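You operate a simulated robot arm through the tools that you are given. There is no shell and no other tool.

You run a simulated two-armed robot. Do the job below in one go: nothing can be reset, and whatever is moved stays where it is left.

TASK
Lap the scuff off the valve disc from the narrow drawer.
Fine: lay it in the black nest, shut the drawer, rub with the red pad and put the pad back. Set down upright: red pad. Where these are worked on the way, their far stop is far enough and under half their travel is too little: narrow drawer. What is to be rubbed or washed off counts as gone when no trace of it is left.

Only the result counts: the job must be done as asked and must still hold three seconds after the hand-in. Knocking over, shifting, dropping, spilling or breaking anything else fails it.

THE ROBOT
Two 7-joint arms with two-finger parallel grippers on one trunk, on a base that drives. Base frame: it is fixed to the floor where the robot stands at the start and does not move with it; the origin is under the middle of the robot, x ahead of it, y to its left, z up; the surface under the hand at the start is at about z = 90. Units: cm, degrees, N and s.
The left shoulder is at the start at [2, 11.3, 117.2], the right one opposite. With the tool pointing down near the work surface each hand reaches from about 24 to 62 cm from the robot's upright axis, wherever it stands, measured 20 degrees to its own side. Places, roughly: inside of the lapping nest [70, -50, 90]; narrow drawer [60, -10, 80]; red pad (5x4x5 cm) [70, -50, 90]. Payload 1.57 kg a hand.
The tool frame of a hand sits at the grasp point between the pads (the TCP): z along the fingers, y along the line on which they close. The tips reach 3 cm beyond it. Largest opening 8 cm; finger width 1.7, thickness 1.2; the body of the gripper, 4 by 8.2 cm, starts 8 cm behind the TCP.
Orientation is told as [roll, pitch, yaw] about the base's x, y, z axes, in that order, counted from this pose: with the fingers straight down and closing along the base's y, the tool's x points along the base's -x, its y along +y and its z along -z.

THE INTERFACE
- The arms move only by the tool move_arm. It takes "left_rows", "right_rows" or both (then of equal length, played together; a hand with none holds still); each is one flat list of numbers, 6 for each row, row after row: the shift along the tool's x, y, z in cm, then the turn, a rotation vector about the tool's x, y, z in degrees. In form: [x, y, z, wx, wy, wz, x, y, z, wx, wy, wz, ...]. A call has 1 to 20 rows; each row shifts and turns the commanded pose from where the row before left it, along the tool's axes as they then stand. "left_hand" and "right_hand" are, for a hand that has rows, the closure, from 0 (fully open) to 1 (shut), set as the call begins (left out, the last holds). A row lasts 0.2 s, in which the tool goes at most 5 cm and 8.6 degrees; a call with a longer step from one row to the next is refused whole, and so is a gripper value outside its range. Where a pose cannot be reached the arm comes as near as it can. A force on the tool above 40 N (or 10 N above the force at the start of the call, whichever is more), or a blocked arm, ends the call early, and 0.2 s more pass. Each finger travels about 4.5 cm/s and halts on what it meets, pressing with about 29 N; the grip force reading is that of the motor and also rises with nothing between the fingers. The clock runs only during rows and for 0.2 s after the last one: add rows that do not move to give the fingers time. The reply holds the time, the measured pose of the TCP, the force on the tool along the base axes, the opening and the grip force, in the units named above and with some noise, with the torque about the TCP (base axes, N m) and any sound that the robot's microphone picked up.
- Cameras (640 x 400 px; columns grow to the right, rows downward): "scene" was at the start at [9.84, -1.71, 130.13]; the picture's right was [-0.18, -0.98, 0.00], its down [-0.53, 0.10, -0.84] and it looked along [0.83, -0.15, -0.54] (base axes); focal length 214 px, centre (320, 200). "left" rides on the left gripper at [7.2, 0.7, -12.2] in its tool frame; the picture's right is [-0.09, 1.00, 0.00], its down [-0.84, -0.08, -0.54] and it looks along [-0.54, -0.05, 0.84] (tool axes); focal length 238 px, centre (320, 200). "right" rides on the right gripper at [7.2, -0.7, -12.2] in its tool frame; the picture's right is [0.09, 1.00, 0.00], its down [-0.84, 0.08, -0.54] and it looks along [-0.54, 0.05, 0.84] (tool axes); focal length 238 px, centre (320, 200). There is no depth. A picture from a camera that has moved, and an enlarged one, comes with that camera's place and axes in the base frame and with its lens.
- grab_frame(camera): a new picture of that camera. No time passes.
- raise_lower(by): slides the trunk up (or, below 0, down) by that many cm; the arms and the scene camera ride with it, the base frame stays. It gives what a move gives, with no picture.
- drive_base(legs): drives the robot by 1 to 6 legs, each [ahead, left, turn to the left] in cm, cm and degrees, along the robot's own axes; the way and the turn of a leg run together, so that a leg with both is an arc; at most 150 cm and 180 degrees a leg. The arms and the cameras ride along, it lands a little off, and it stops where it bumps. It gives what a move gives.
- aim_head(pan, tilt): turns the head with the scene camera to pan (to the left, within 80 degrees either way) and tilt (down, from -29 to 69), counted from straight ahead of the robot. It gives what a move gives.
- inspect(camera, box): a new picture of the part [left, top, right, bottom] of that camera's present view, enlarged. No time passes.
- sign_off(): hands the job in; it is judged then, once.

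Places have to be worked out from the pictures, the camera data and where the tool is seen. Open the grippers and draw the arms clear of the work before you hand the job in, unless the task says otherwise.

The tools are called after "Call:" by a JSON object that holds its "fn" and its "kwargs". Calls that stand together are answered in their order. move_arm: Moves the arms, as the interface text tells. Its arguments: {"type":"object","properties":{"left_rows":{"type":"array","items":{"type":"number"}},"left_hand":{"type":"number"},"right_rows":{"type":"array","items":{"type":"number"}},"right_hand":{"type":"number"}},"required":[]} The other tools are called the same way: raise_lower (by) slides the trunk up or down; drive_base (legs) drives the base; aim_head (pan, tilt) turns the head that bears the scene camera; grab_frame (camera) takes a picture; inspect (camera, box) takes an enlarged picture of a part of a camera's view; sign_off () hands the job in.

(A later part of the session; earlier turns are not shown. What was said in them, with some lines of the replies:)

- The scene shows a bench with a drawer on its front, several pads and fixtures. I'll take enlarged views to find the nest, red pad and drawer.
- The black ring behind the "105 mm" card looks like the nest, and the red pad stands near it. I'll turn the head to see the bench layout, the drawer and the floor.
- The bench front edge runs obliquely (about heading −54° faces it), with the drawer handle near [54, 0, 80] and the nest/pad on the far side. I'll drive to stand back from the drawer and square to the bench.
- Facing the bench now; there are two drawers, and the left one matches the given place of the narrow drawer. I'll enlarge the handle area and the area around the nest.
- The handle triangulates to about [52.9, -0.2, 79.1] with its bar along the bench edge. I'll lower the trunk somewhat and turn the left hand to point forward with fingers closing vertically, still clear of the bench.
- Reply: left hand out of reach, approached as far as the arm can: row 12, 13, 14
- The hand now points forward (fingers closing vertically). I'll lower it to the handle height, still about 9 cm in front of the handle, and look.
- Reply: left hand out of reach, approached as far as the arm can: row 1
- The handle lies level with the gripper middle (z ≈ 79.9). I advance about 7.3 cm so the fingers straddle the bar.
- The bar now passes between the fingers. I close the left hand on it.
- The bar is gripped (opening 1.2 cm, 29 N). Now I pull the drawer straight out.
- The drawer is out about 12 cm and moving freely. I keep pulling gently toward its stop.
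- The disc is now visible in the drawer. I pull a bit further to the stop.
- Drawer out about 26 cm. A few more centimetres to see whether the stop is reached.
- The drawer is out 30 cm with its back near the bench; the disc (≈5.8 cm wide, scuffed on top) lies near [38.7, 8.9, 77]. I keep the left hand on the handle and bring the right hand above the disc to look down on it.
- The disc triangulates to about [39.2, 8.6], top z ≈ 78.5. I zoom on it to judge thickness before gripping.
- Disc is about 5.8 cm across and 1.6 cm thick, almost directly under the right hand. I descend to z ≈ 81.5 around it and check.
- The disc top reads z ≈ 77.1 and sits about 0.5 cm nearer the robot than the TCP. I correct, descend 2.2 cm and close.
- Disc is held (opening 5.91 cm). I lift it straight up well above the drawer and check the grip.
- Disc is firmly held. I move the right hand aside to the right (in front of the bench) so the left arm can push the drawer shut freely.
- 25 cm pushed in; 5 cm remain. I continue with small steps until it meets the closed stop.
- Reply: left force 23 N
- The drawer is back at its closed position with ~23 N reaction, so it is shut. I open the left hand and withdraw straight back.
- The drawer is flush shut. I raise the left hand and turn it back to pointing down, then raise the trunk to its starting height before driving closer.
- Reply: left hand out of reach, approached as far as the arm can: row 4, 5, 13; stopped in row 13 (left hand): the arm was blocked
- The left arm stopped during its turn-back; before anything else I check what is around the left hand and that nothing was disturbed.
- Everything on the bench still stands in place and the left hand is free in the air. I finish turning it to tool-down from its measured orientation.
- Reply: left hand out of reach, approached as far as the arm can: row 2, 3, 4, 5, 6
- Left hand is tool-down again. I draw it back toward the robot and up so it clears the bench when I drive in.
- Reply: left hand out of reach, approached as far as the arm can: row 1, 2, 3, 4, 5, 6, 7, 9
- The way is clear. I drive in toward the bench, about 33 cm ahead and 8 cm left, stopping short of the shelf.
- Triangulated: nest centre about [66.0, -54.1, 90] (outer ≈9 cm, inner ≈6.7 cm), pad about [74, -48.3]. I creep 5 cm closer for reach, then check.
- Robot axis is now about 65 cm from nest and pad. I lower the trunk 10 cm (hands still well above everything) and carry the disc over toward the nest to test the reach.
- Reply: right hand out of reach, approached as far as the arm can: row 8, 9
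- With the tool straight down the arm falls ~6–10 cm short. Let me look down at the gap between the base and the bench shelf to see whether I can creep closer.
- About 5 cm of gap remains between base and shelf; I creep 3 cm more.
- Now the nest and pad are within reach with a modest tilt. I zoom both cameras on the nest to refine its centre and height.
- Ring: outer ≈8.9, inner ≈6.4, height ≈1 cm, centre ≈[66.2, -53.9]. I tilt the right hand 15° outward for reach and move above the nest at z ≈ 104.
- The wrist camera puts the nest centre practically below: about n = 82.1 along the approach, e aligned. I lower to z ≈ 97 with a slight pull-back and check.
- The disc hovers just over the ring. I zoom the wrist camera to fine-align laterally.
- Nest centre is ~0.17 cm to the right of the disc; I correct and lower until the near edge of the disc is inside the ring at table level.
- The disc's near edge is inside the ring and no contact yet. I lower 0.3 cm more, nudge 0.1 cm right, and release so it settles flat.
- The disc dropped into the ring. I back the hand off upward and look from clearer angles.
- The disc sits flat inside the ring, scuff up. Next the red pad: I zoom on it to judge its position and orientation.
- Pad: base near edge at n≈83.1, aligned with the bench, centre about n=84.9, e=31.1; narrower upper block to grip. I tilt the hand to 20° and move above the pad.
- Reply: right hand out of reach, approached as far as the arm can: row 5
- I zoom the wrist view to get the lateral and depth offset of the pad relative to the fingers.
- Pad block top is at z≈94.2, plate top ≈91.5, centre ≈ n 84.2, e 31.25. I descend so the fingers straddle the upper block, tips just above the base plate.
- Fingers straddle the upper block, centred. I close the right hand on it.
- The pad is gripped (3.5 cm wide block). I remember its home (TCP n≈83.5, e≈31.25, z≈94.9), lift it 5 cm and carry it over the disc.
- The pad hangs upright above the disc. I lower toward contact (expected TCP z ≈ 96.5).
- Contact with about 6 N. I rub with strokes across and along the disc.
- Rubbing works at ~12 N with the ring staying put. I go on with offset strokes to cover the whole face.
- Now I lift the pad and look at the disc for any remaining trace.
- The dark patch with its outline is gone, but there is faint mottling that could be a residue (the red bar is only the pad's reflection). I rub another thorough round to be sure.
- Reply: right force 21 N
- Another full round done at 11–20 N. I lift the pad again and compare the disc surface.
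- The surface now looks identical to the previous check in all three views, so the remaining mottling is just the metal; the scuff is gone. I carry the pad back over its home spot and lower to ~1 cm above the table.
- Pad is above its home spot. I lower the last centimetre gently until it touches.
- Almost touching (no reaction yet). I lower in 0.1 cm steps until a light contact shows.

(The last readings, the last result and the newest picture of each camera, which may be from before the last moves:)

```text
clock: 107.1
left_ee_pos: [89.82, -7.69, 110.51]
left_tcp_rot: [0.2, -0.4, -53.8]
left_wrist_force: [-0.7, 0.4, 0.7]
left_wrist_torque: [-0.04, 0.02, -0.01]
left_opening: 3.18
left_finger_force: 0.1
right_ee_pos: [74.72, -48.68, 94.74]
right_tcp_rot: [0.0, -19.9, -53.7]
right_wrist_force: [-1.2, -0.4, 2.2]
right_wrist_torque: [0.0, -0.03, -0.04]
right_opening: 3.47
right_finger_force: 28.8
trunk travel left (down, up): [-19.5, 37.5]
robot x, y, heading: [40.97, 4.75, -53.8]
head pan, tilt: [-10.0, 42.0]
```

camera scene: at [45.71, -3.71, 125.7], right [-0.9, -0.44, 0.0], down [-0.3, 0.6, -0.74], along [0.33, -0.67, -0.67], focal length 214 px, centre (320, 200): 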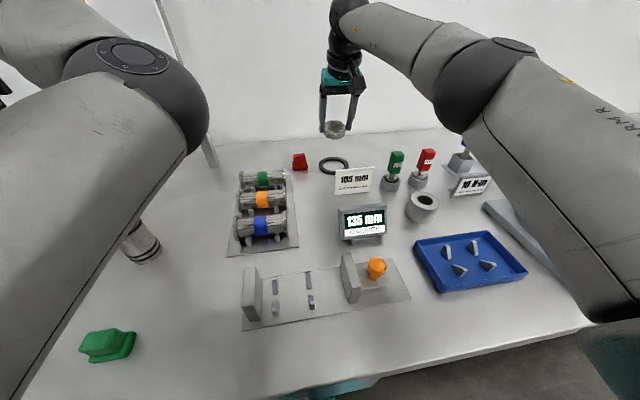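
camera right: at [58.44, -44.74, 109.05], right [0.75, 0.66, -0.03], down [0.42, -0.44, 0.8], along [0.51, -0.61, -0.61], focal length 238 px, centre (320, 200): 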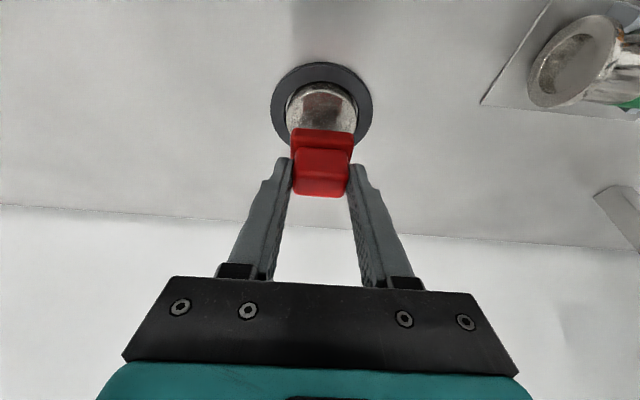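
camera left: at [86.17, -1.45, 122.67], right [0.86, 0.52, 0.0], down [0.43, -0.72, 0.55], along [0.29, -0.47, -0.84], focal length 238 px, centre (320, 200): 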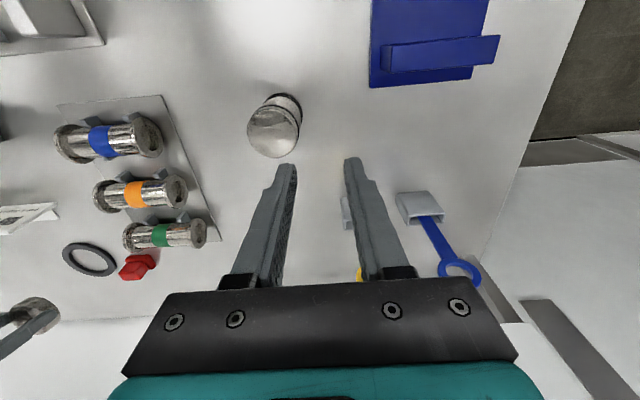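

Light contact. I release the pad and raise the hand clear.

Call:
{"fn": "move_arm", "kwargs": {"right_rows": [0, 0, 0, 0, 0, 0, 0, 0, 0, 0, 0, 0, 0, 0, 0, 0, 0, 0, 0, 0, 0, 0, 0, 0], "right_hand": 0.1}}

Call:
{"fn": "inspect", "kwargs": {"camera": "right", "box": [220, 80, 420, 205]}}

Call:
{"fn": "inspect", "kwargs": {"camera": "scene", "box": [240, 110, 360, 185]}}

```text
clock: 108.1
left_ee_pos: [89.81, -7.75, 110.5]
left_tcp_rot: [0.2, -0.3, -53.6]
left_wrist_force: [0.2, 0.6, -0.5]
left_wrist_torque: [0.0, 0.01, 0.01]
left_opening: 3.19
left_finger_force: 0.0
right_ee_pos: [74.51, -48.78, 94.68]
right_tcp_rot: [0.1, -20.0, -53.7]
right_wrist_force: [0.2, 0.1, 0.9]
right_wrist_torque: [0.02, 0.01, 0.04]
right_opening: 7.2
right_finger_force: 0.0
trunk travel left (down, up): [-19.5, 37.5]
robot x, y, heading: [41.27, 4.68, -53.4]
head pan, tilt: [-10.0, 42.0]
```

```text
3.20 times, centred on (320, 142) of right
camera zoom: at [67.69, -40.2, 103.79], right [0.75, 0.66, -0.03], down [0.42, -0.44, 0.8], along [0.51, -0.61, -0.61], focal length 763 px, centre (320, 384)
```

zoom: 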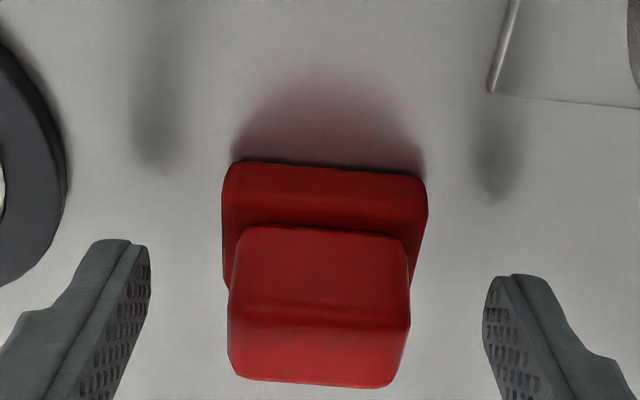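

```text
5.33 times, centred on (300, 148) of scene
camera zoom: at [45.65, -3.67, 125.71], right [-0.9, -0.44, 0.0], down [-0.3, 0.6, -0.74], along [0.33, -0.67, -0.67], focal length 1144 px, centre (427, 480)
```

zoom: 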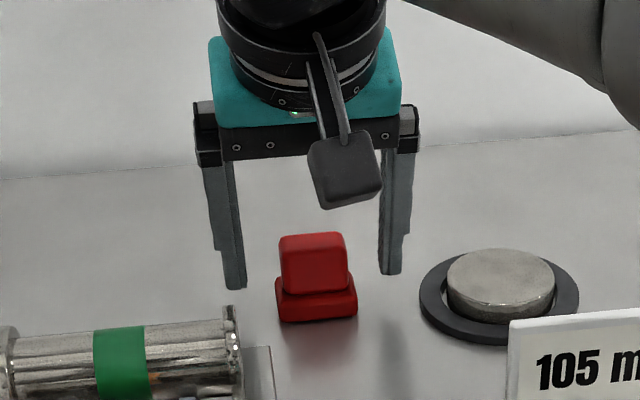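

The pad stands upright at its old spot. I lift the right hand straight up and look down at the disc once more without the pad in the way.

Call:
{"fn": "move_arm", "kwargs": {"right_rows": [-0.5, 0, -1.4, 0, 0, 0, -0.68, 0, -1.88, 0, 0, 0, -0.68, 0, -1.88, 0, 0, 0, -0.68, 0, -1.88, 0, 0, 0, 0, -2.2, -2.0, 0, 0, 0, 0, -2.2, -2.0, 0, 0, 0, 0.5, -2.2, -1.0, 0, 0, 0, 0.5, -2.2, -1.0, 0, 0, 0, 0.5, -1.2, 0, 0, 0, 0]}}

Call:
{"fn": "grab_frame", "kwargs": {"camera": "right"}}

Call:
{"fn": "inspect", "kwargs": {"camera": "right", "box": [270, 70, 366, 130]}}

Call:
{"fn": "inspect", "kwargs": {"camera": "scene", "box": [260, 130, 388, 210]}}

```text
clock: 110.1
left_ee_pos: [89.94, -7.75, 110.46]
left_tcp_rot: [0.2, -0.5, -53.5]
left_wrist_force: [-0.8, -0.4, 0.0]
left_wrist_torque: [0.0, 0.01, 0.0]
left_opening: 3.2
left_finger_force: 0.0
right_ee_pos: [64.48, -51.81, 107.28]
right_tcp_rot: [0.0, -20.1, -53.7]
right_wrist_force: [0.0, -0.2, 0.0]
right_wrist_torque: [-0.01, 0.01, -0.03]
right_opening: 7.22
right_finger_force: 0.1
trunk travel left (down, up): [-19.5, 37.5]
robot x, y, heading: [41.28, 4.53, -53.5]
head pan, tilt: [-10.0, 42.0]
```

```text
taken
camera right: at [57.59, -43.35, 116.4], right [0.75, 0.66, -0.03], down [0.42, -0.44, 0.8], along [0.51, -0.61, -0.6], focal length 238 px, centre (320, 200)
```

right: 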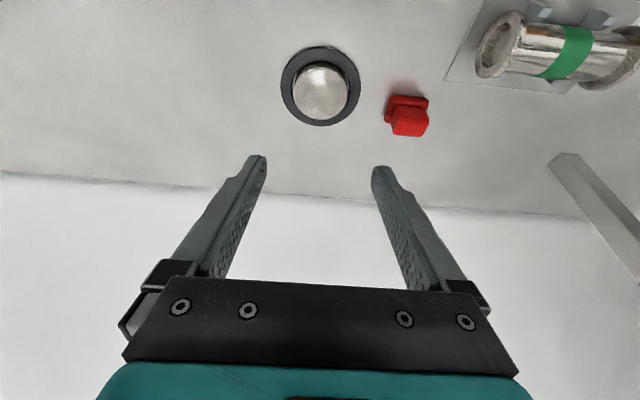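

```text
6.67 times, centred on (318, 100) of right
camera zoom: at [57.59, -43.35, 116.4], right [0.75, 0.66, -0.03], down [0.42, -0.44, 0.8], along [0.51, -0.61, -0.6], focal length 1589 px, centre (333, 867)
```

zoom: 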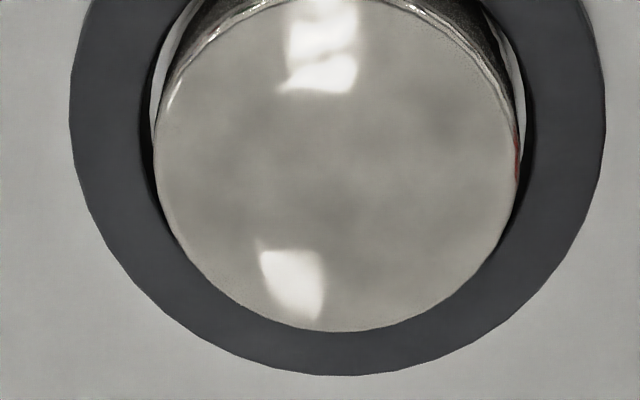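

```text
5.00 times, centred on (324, 170) of scene
camera zoom: at [45.63, -3.68, 125.71], right [-0.9, -0.44, 0.0], down [-0.3, 0.6, -0.74], along [0.33, -0.67, -0.67], focal length 1072 px, centre (300, 350)
```

zoom: 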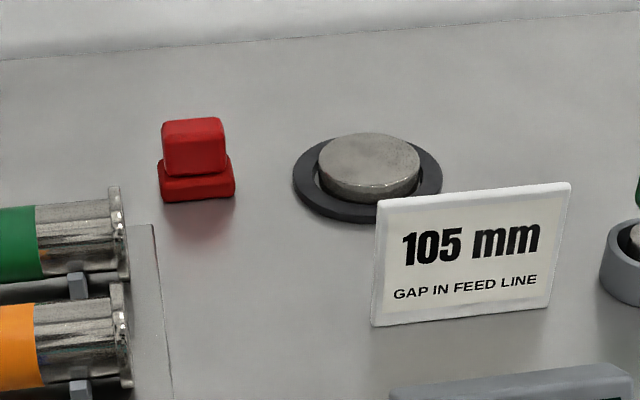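

The disc is bright and clean in its nest and the pad stands upright. I draw the right hand back and up, raise the trunk and back the robot away from the bench.

Call:
{"fn": "move_arm", "kwargs": {"right_rows": [0, 0, -2, 0, 5, 0, 1, 0, -2, 0, 5, 0, 2, 0, -1, 0, 5, 0, 2, 0, -1, 0, 5, 0, 2, 0, 0, 0, 0, 0, 2, 0, 0, 0, 0, 0, 2, 0, 0, 0, 0, 0, 2, 0, 0, 0, 0, 0], "right_hand": 0}}

Call:
{"fn": "raise_lower", "kwargs": {"by": 12}}

Call:
{"fn": "drive_base", "kwargs": {"legs": [[-36, 0, 0]]}}

Call:
{"fn": "aim_head", "kwargs": {"pan": 0, "tilt": 45}}

Call:
{"fn": "grab_frame", "kwargs": {"camera": "scene"}}

```text
clock: 111.9
left_ee_pos: [89.94, -7.76, 110.41]
left_tcp_rot: [0.1, -0.4, -53.6]
left_wrist_force: [0.3, 0.7, 1.0]
left_wrist_torque: [0.01, -0.01, -0.02]
left_opening: 3.19
left_finger_force: 0.1
right_ee_pos: [55.9, -40.22, 112.31]
right_tcp_rot: [0.0, 0.0, -53.8]
right_wrist_force: [-0.4, -0.7, 0.2]
right_wrist_torque: [-0.02, 0.03, 0.06]
right_opening: 8.0
right_finger_force: 0.0
trunk travel left (down, up): [-19.5, 37.5]
robot x, y, heading: [41.59, 4.84, -53.7]
head pan, tilt: [-10.0, 42.0]
```

```text
clock: 113.4
left_ee_pos: [89.79, -7.78, 122.57]
left_tcp_rot: [0.3, -0.4, -53.6]
left_wrist_force: [0.2, -0.1, -0.4]
left_wrist_torque: [0.02, -0.02, 0.0]
left_opening: 3.21
left_finger_force: 0.0
right_ee_pos: [55.96, -40.29, 124.27]
right_tcp_rot: [0.0, 0.0, -53.7]
right_wrist_force: [0.9, -0.2, 0.4]
right_wrist_torque: [-0.01, 0.02, 0.01]
right_opening: 7.97
right_finger_force: 0.1
trunk travel left (down, up): [-31.5, 25.5]
robot x, y, heading: [41.3, 4.85, -53.7]
head pan, tilt: [-10.0, 42.0]
```

```text
clock: 115.7
left_ee_pos: [68.67, 21.19, 122.58]
left_tcp_rot: [0.2, -0.5, -53.4]
left_wrist_force: [0.3, -0.8, 0.2]
left_wrist_torque: [0.0, -0.01, 0.0]
left_opening: 3.19
left_finger_force: 0.0
right_ee_pos: [34.85, -11.54, 124.29]
right_tcp_rot: [0.0, -0.1, -53.6]
right_wrist_force: [0.3, -0.1, 1.0]
right_wrist_torque: [-0.02, 0.02, 0.0]
right_opening: 8.02
right_finger_force: 0.0
trunk travel left (down, up): [-31.5, 25.5]
robot x, y, heading: [20.18, 33.42, -53.4]
head pan, tilt: [-10.0, 42.0]
```

```text
clock: 116.4
left_ee_pos: [68.78, 21.17, 122.54]
left_tcp_rot: [0.2, -0.4, -53.5]
left_wrist_force: [-0.7, -1.3, 0.1]
left_wrist_torque: [0.0, 0.04, 0.02]
left_opening: 3.21
left_finger_force: 0.1
right_ee_pos: [34.88, -11.47, 124.3]
right_tcp_rot: [0.0, 0.0, -53.6]
right_wrist_force: [-0.4, -0.7, 0.1]
right_wrist_torque: [0.0, 0.05, -0.01]
right_opening: 7.99
right_finger_force: 0.0
trunk travel left (down, up): [-31.5, 25.5]
robot x, y, heading: [19.94, 33.47, -54.0]
head pan, tilt: [0.0, 45.0]
```

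```text
taken
camera scene: at [25.62, 26.05, 137.28], right [-0.81, -0.59, 0.0], down [-0.42, 0.57, -0.71], along [0.42, -0.57, -0.71], focal length 214 px, centre (320, 200)
```

scene: 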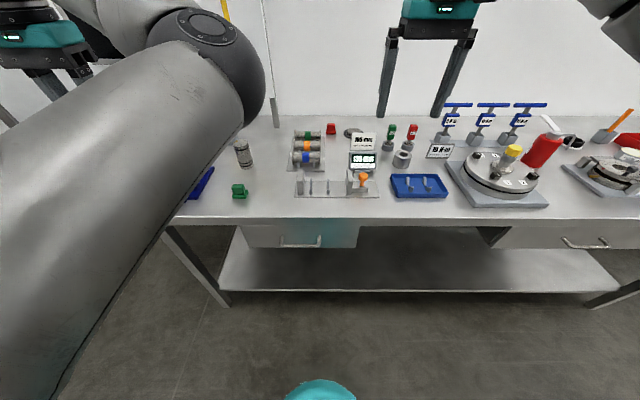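

All looks in order. I open the left gripper fully and make a last check of drawer, pad and disc.

Call:
{"fn": "move_arm", "kwargs": {"left_rows": [0, 0, 0, 0, 0, 0, 0, 0, 0, 0, 0, 0, 0, 0, 0, 0, 0, 0, 0, 0, 0, 0, 0, 0], "left_hand": 0}}

Call:
{"fn": "inspect", "kwargs": {"camera": "scene", "box": [230, 190, 390, 290]}}

Call:
{"fn": "inspect", "kwargs": {"camera": "scene", "box": [280, 100, 440, 200]}}

Call:
{"fn": "grab_frame", "kwargs": {"camera": "left"}}

```text
clock: 117.4
left_ee_pos: [68.7, 21.15, 122.42]
left_tcp_rot: [0.2, -0.4, -53.5]
left_wrist_force: [0.1, 0.5, 0.2]
left_wrist_torque: [-0.03, -0.04, -0.01]
left_opening: 7.99
left_finger_force: 0.1
right_ee_pos: [34.9, -11.42, 124.24]
right_tcp_rot: [0.0, 0.1, -53.6]
right_wrist_force: [-0.1, -0.1, 0.0]
right_wrist_torque: [0.01, 0.0, 0.03]
right_opening: 8.02
right_finger_force: 0.1
trunk travel left (down, up): [-31.5, 25.5]
robot x, y, heading: [19.69, 33.54, -53.3]
head pan, tilt: [0.0, 45.0]
```

```text
4.00 times, centred on (310, 240) of scene
camera zoom: at [25.62, 26.06, 137.28], right [-0.81, -0.59, 0.0], down [-0.42, 0.57, -0.71], along [0.42, -0.57, -0.71], focal length 858 px, centre (360, 40)
```

zoom: 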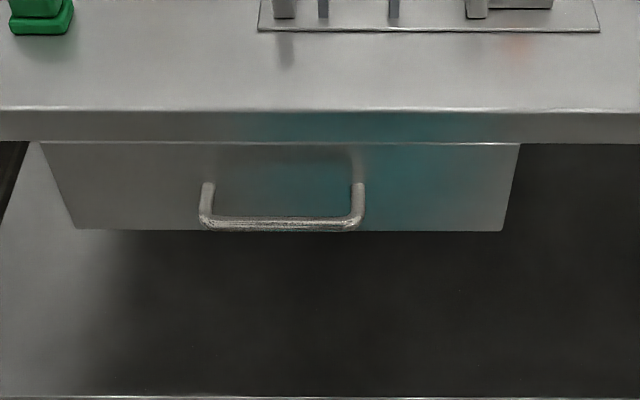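

```text
4.00 times, centred on (360, 150) of scene
camera zoom: at [25.62, 26.06, 137.28], right [-0.81, -0.59, 0.0], down [-0.42, 0.57, -0.71], along [0.42, -0.57, -0.71], focal length 858 px, centre (160, 400)
```

zoom: 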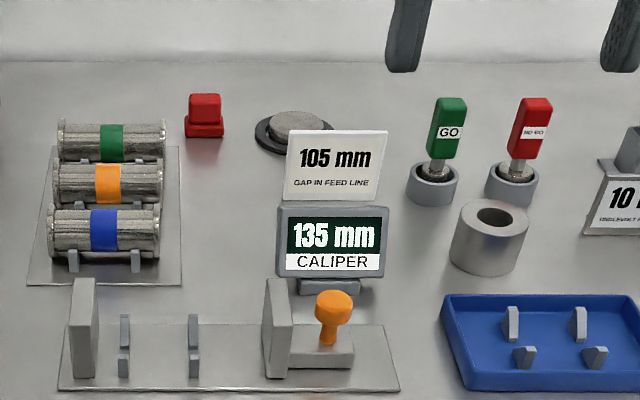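

```text
taken
camera left: at [64.97, 27.44, 134.7], right [0.86, 0.52, 0.0], down [0.43, -0.72, 0.55], along [0.29, -0.47, -0.84], focal length 238 px, centre (320, 200)
```

left: 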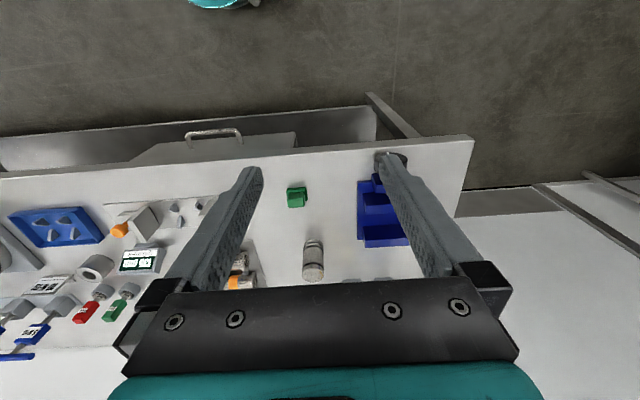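

The drawer is shut, the disc lies clean in the black nest, the red pad stands upright in its place, everything else is undisturbed and both grippers are open and clear. I hand the job in.

Call:
{"fn": "sign_off", "kwargs": {}}

```text
The job is handed in.
```

I lapped the scuff off the valve disc and handed the job in. The tool only confirmed the hand-in, so I don't have the judged result.

- **Disc:** it lies flat in the black nest. After two rounds of rubbing I saw no trace of the scuff in any camera. Some faint mottling remains, but it did not change between rounds, so I took it to be the metal itself.
- **Narrow drawer:** I pulled it out about 30 cm and took out the disc. Then I pushed it back until it met its closed stop, and it looks flush.
- **Red pad:** it stands upright back in its place, within about 0.2 cm of where it was.
- **Everything else:** nothing else on the bench looked moved or knocked over. The left arm was blocked once in mid-turn; I checked around it and found nothing disturbed.
- **Arms:** both grippers are open and the robot has backed about 36 cm away from the bench.
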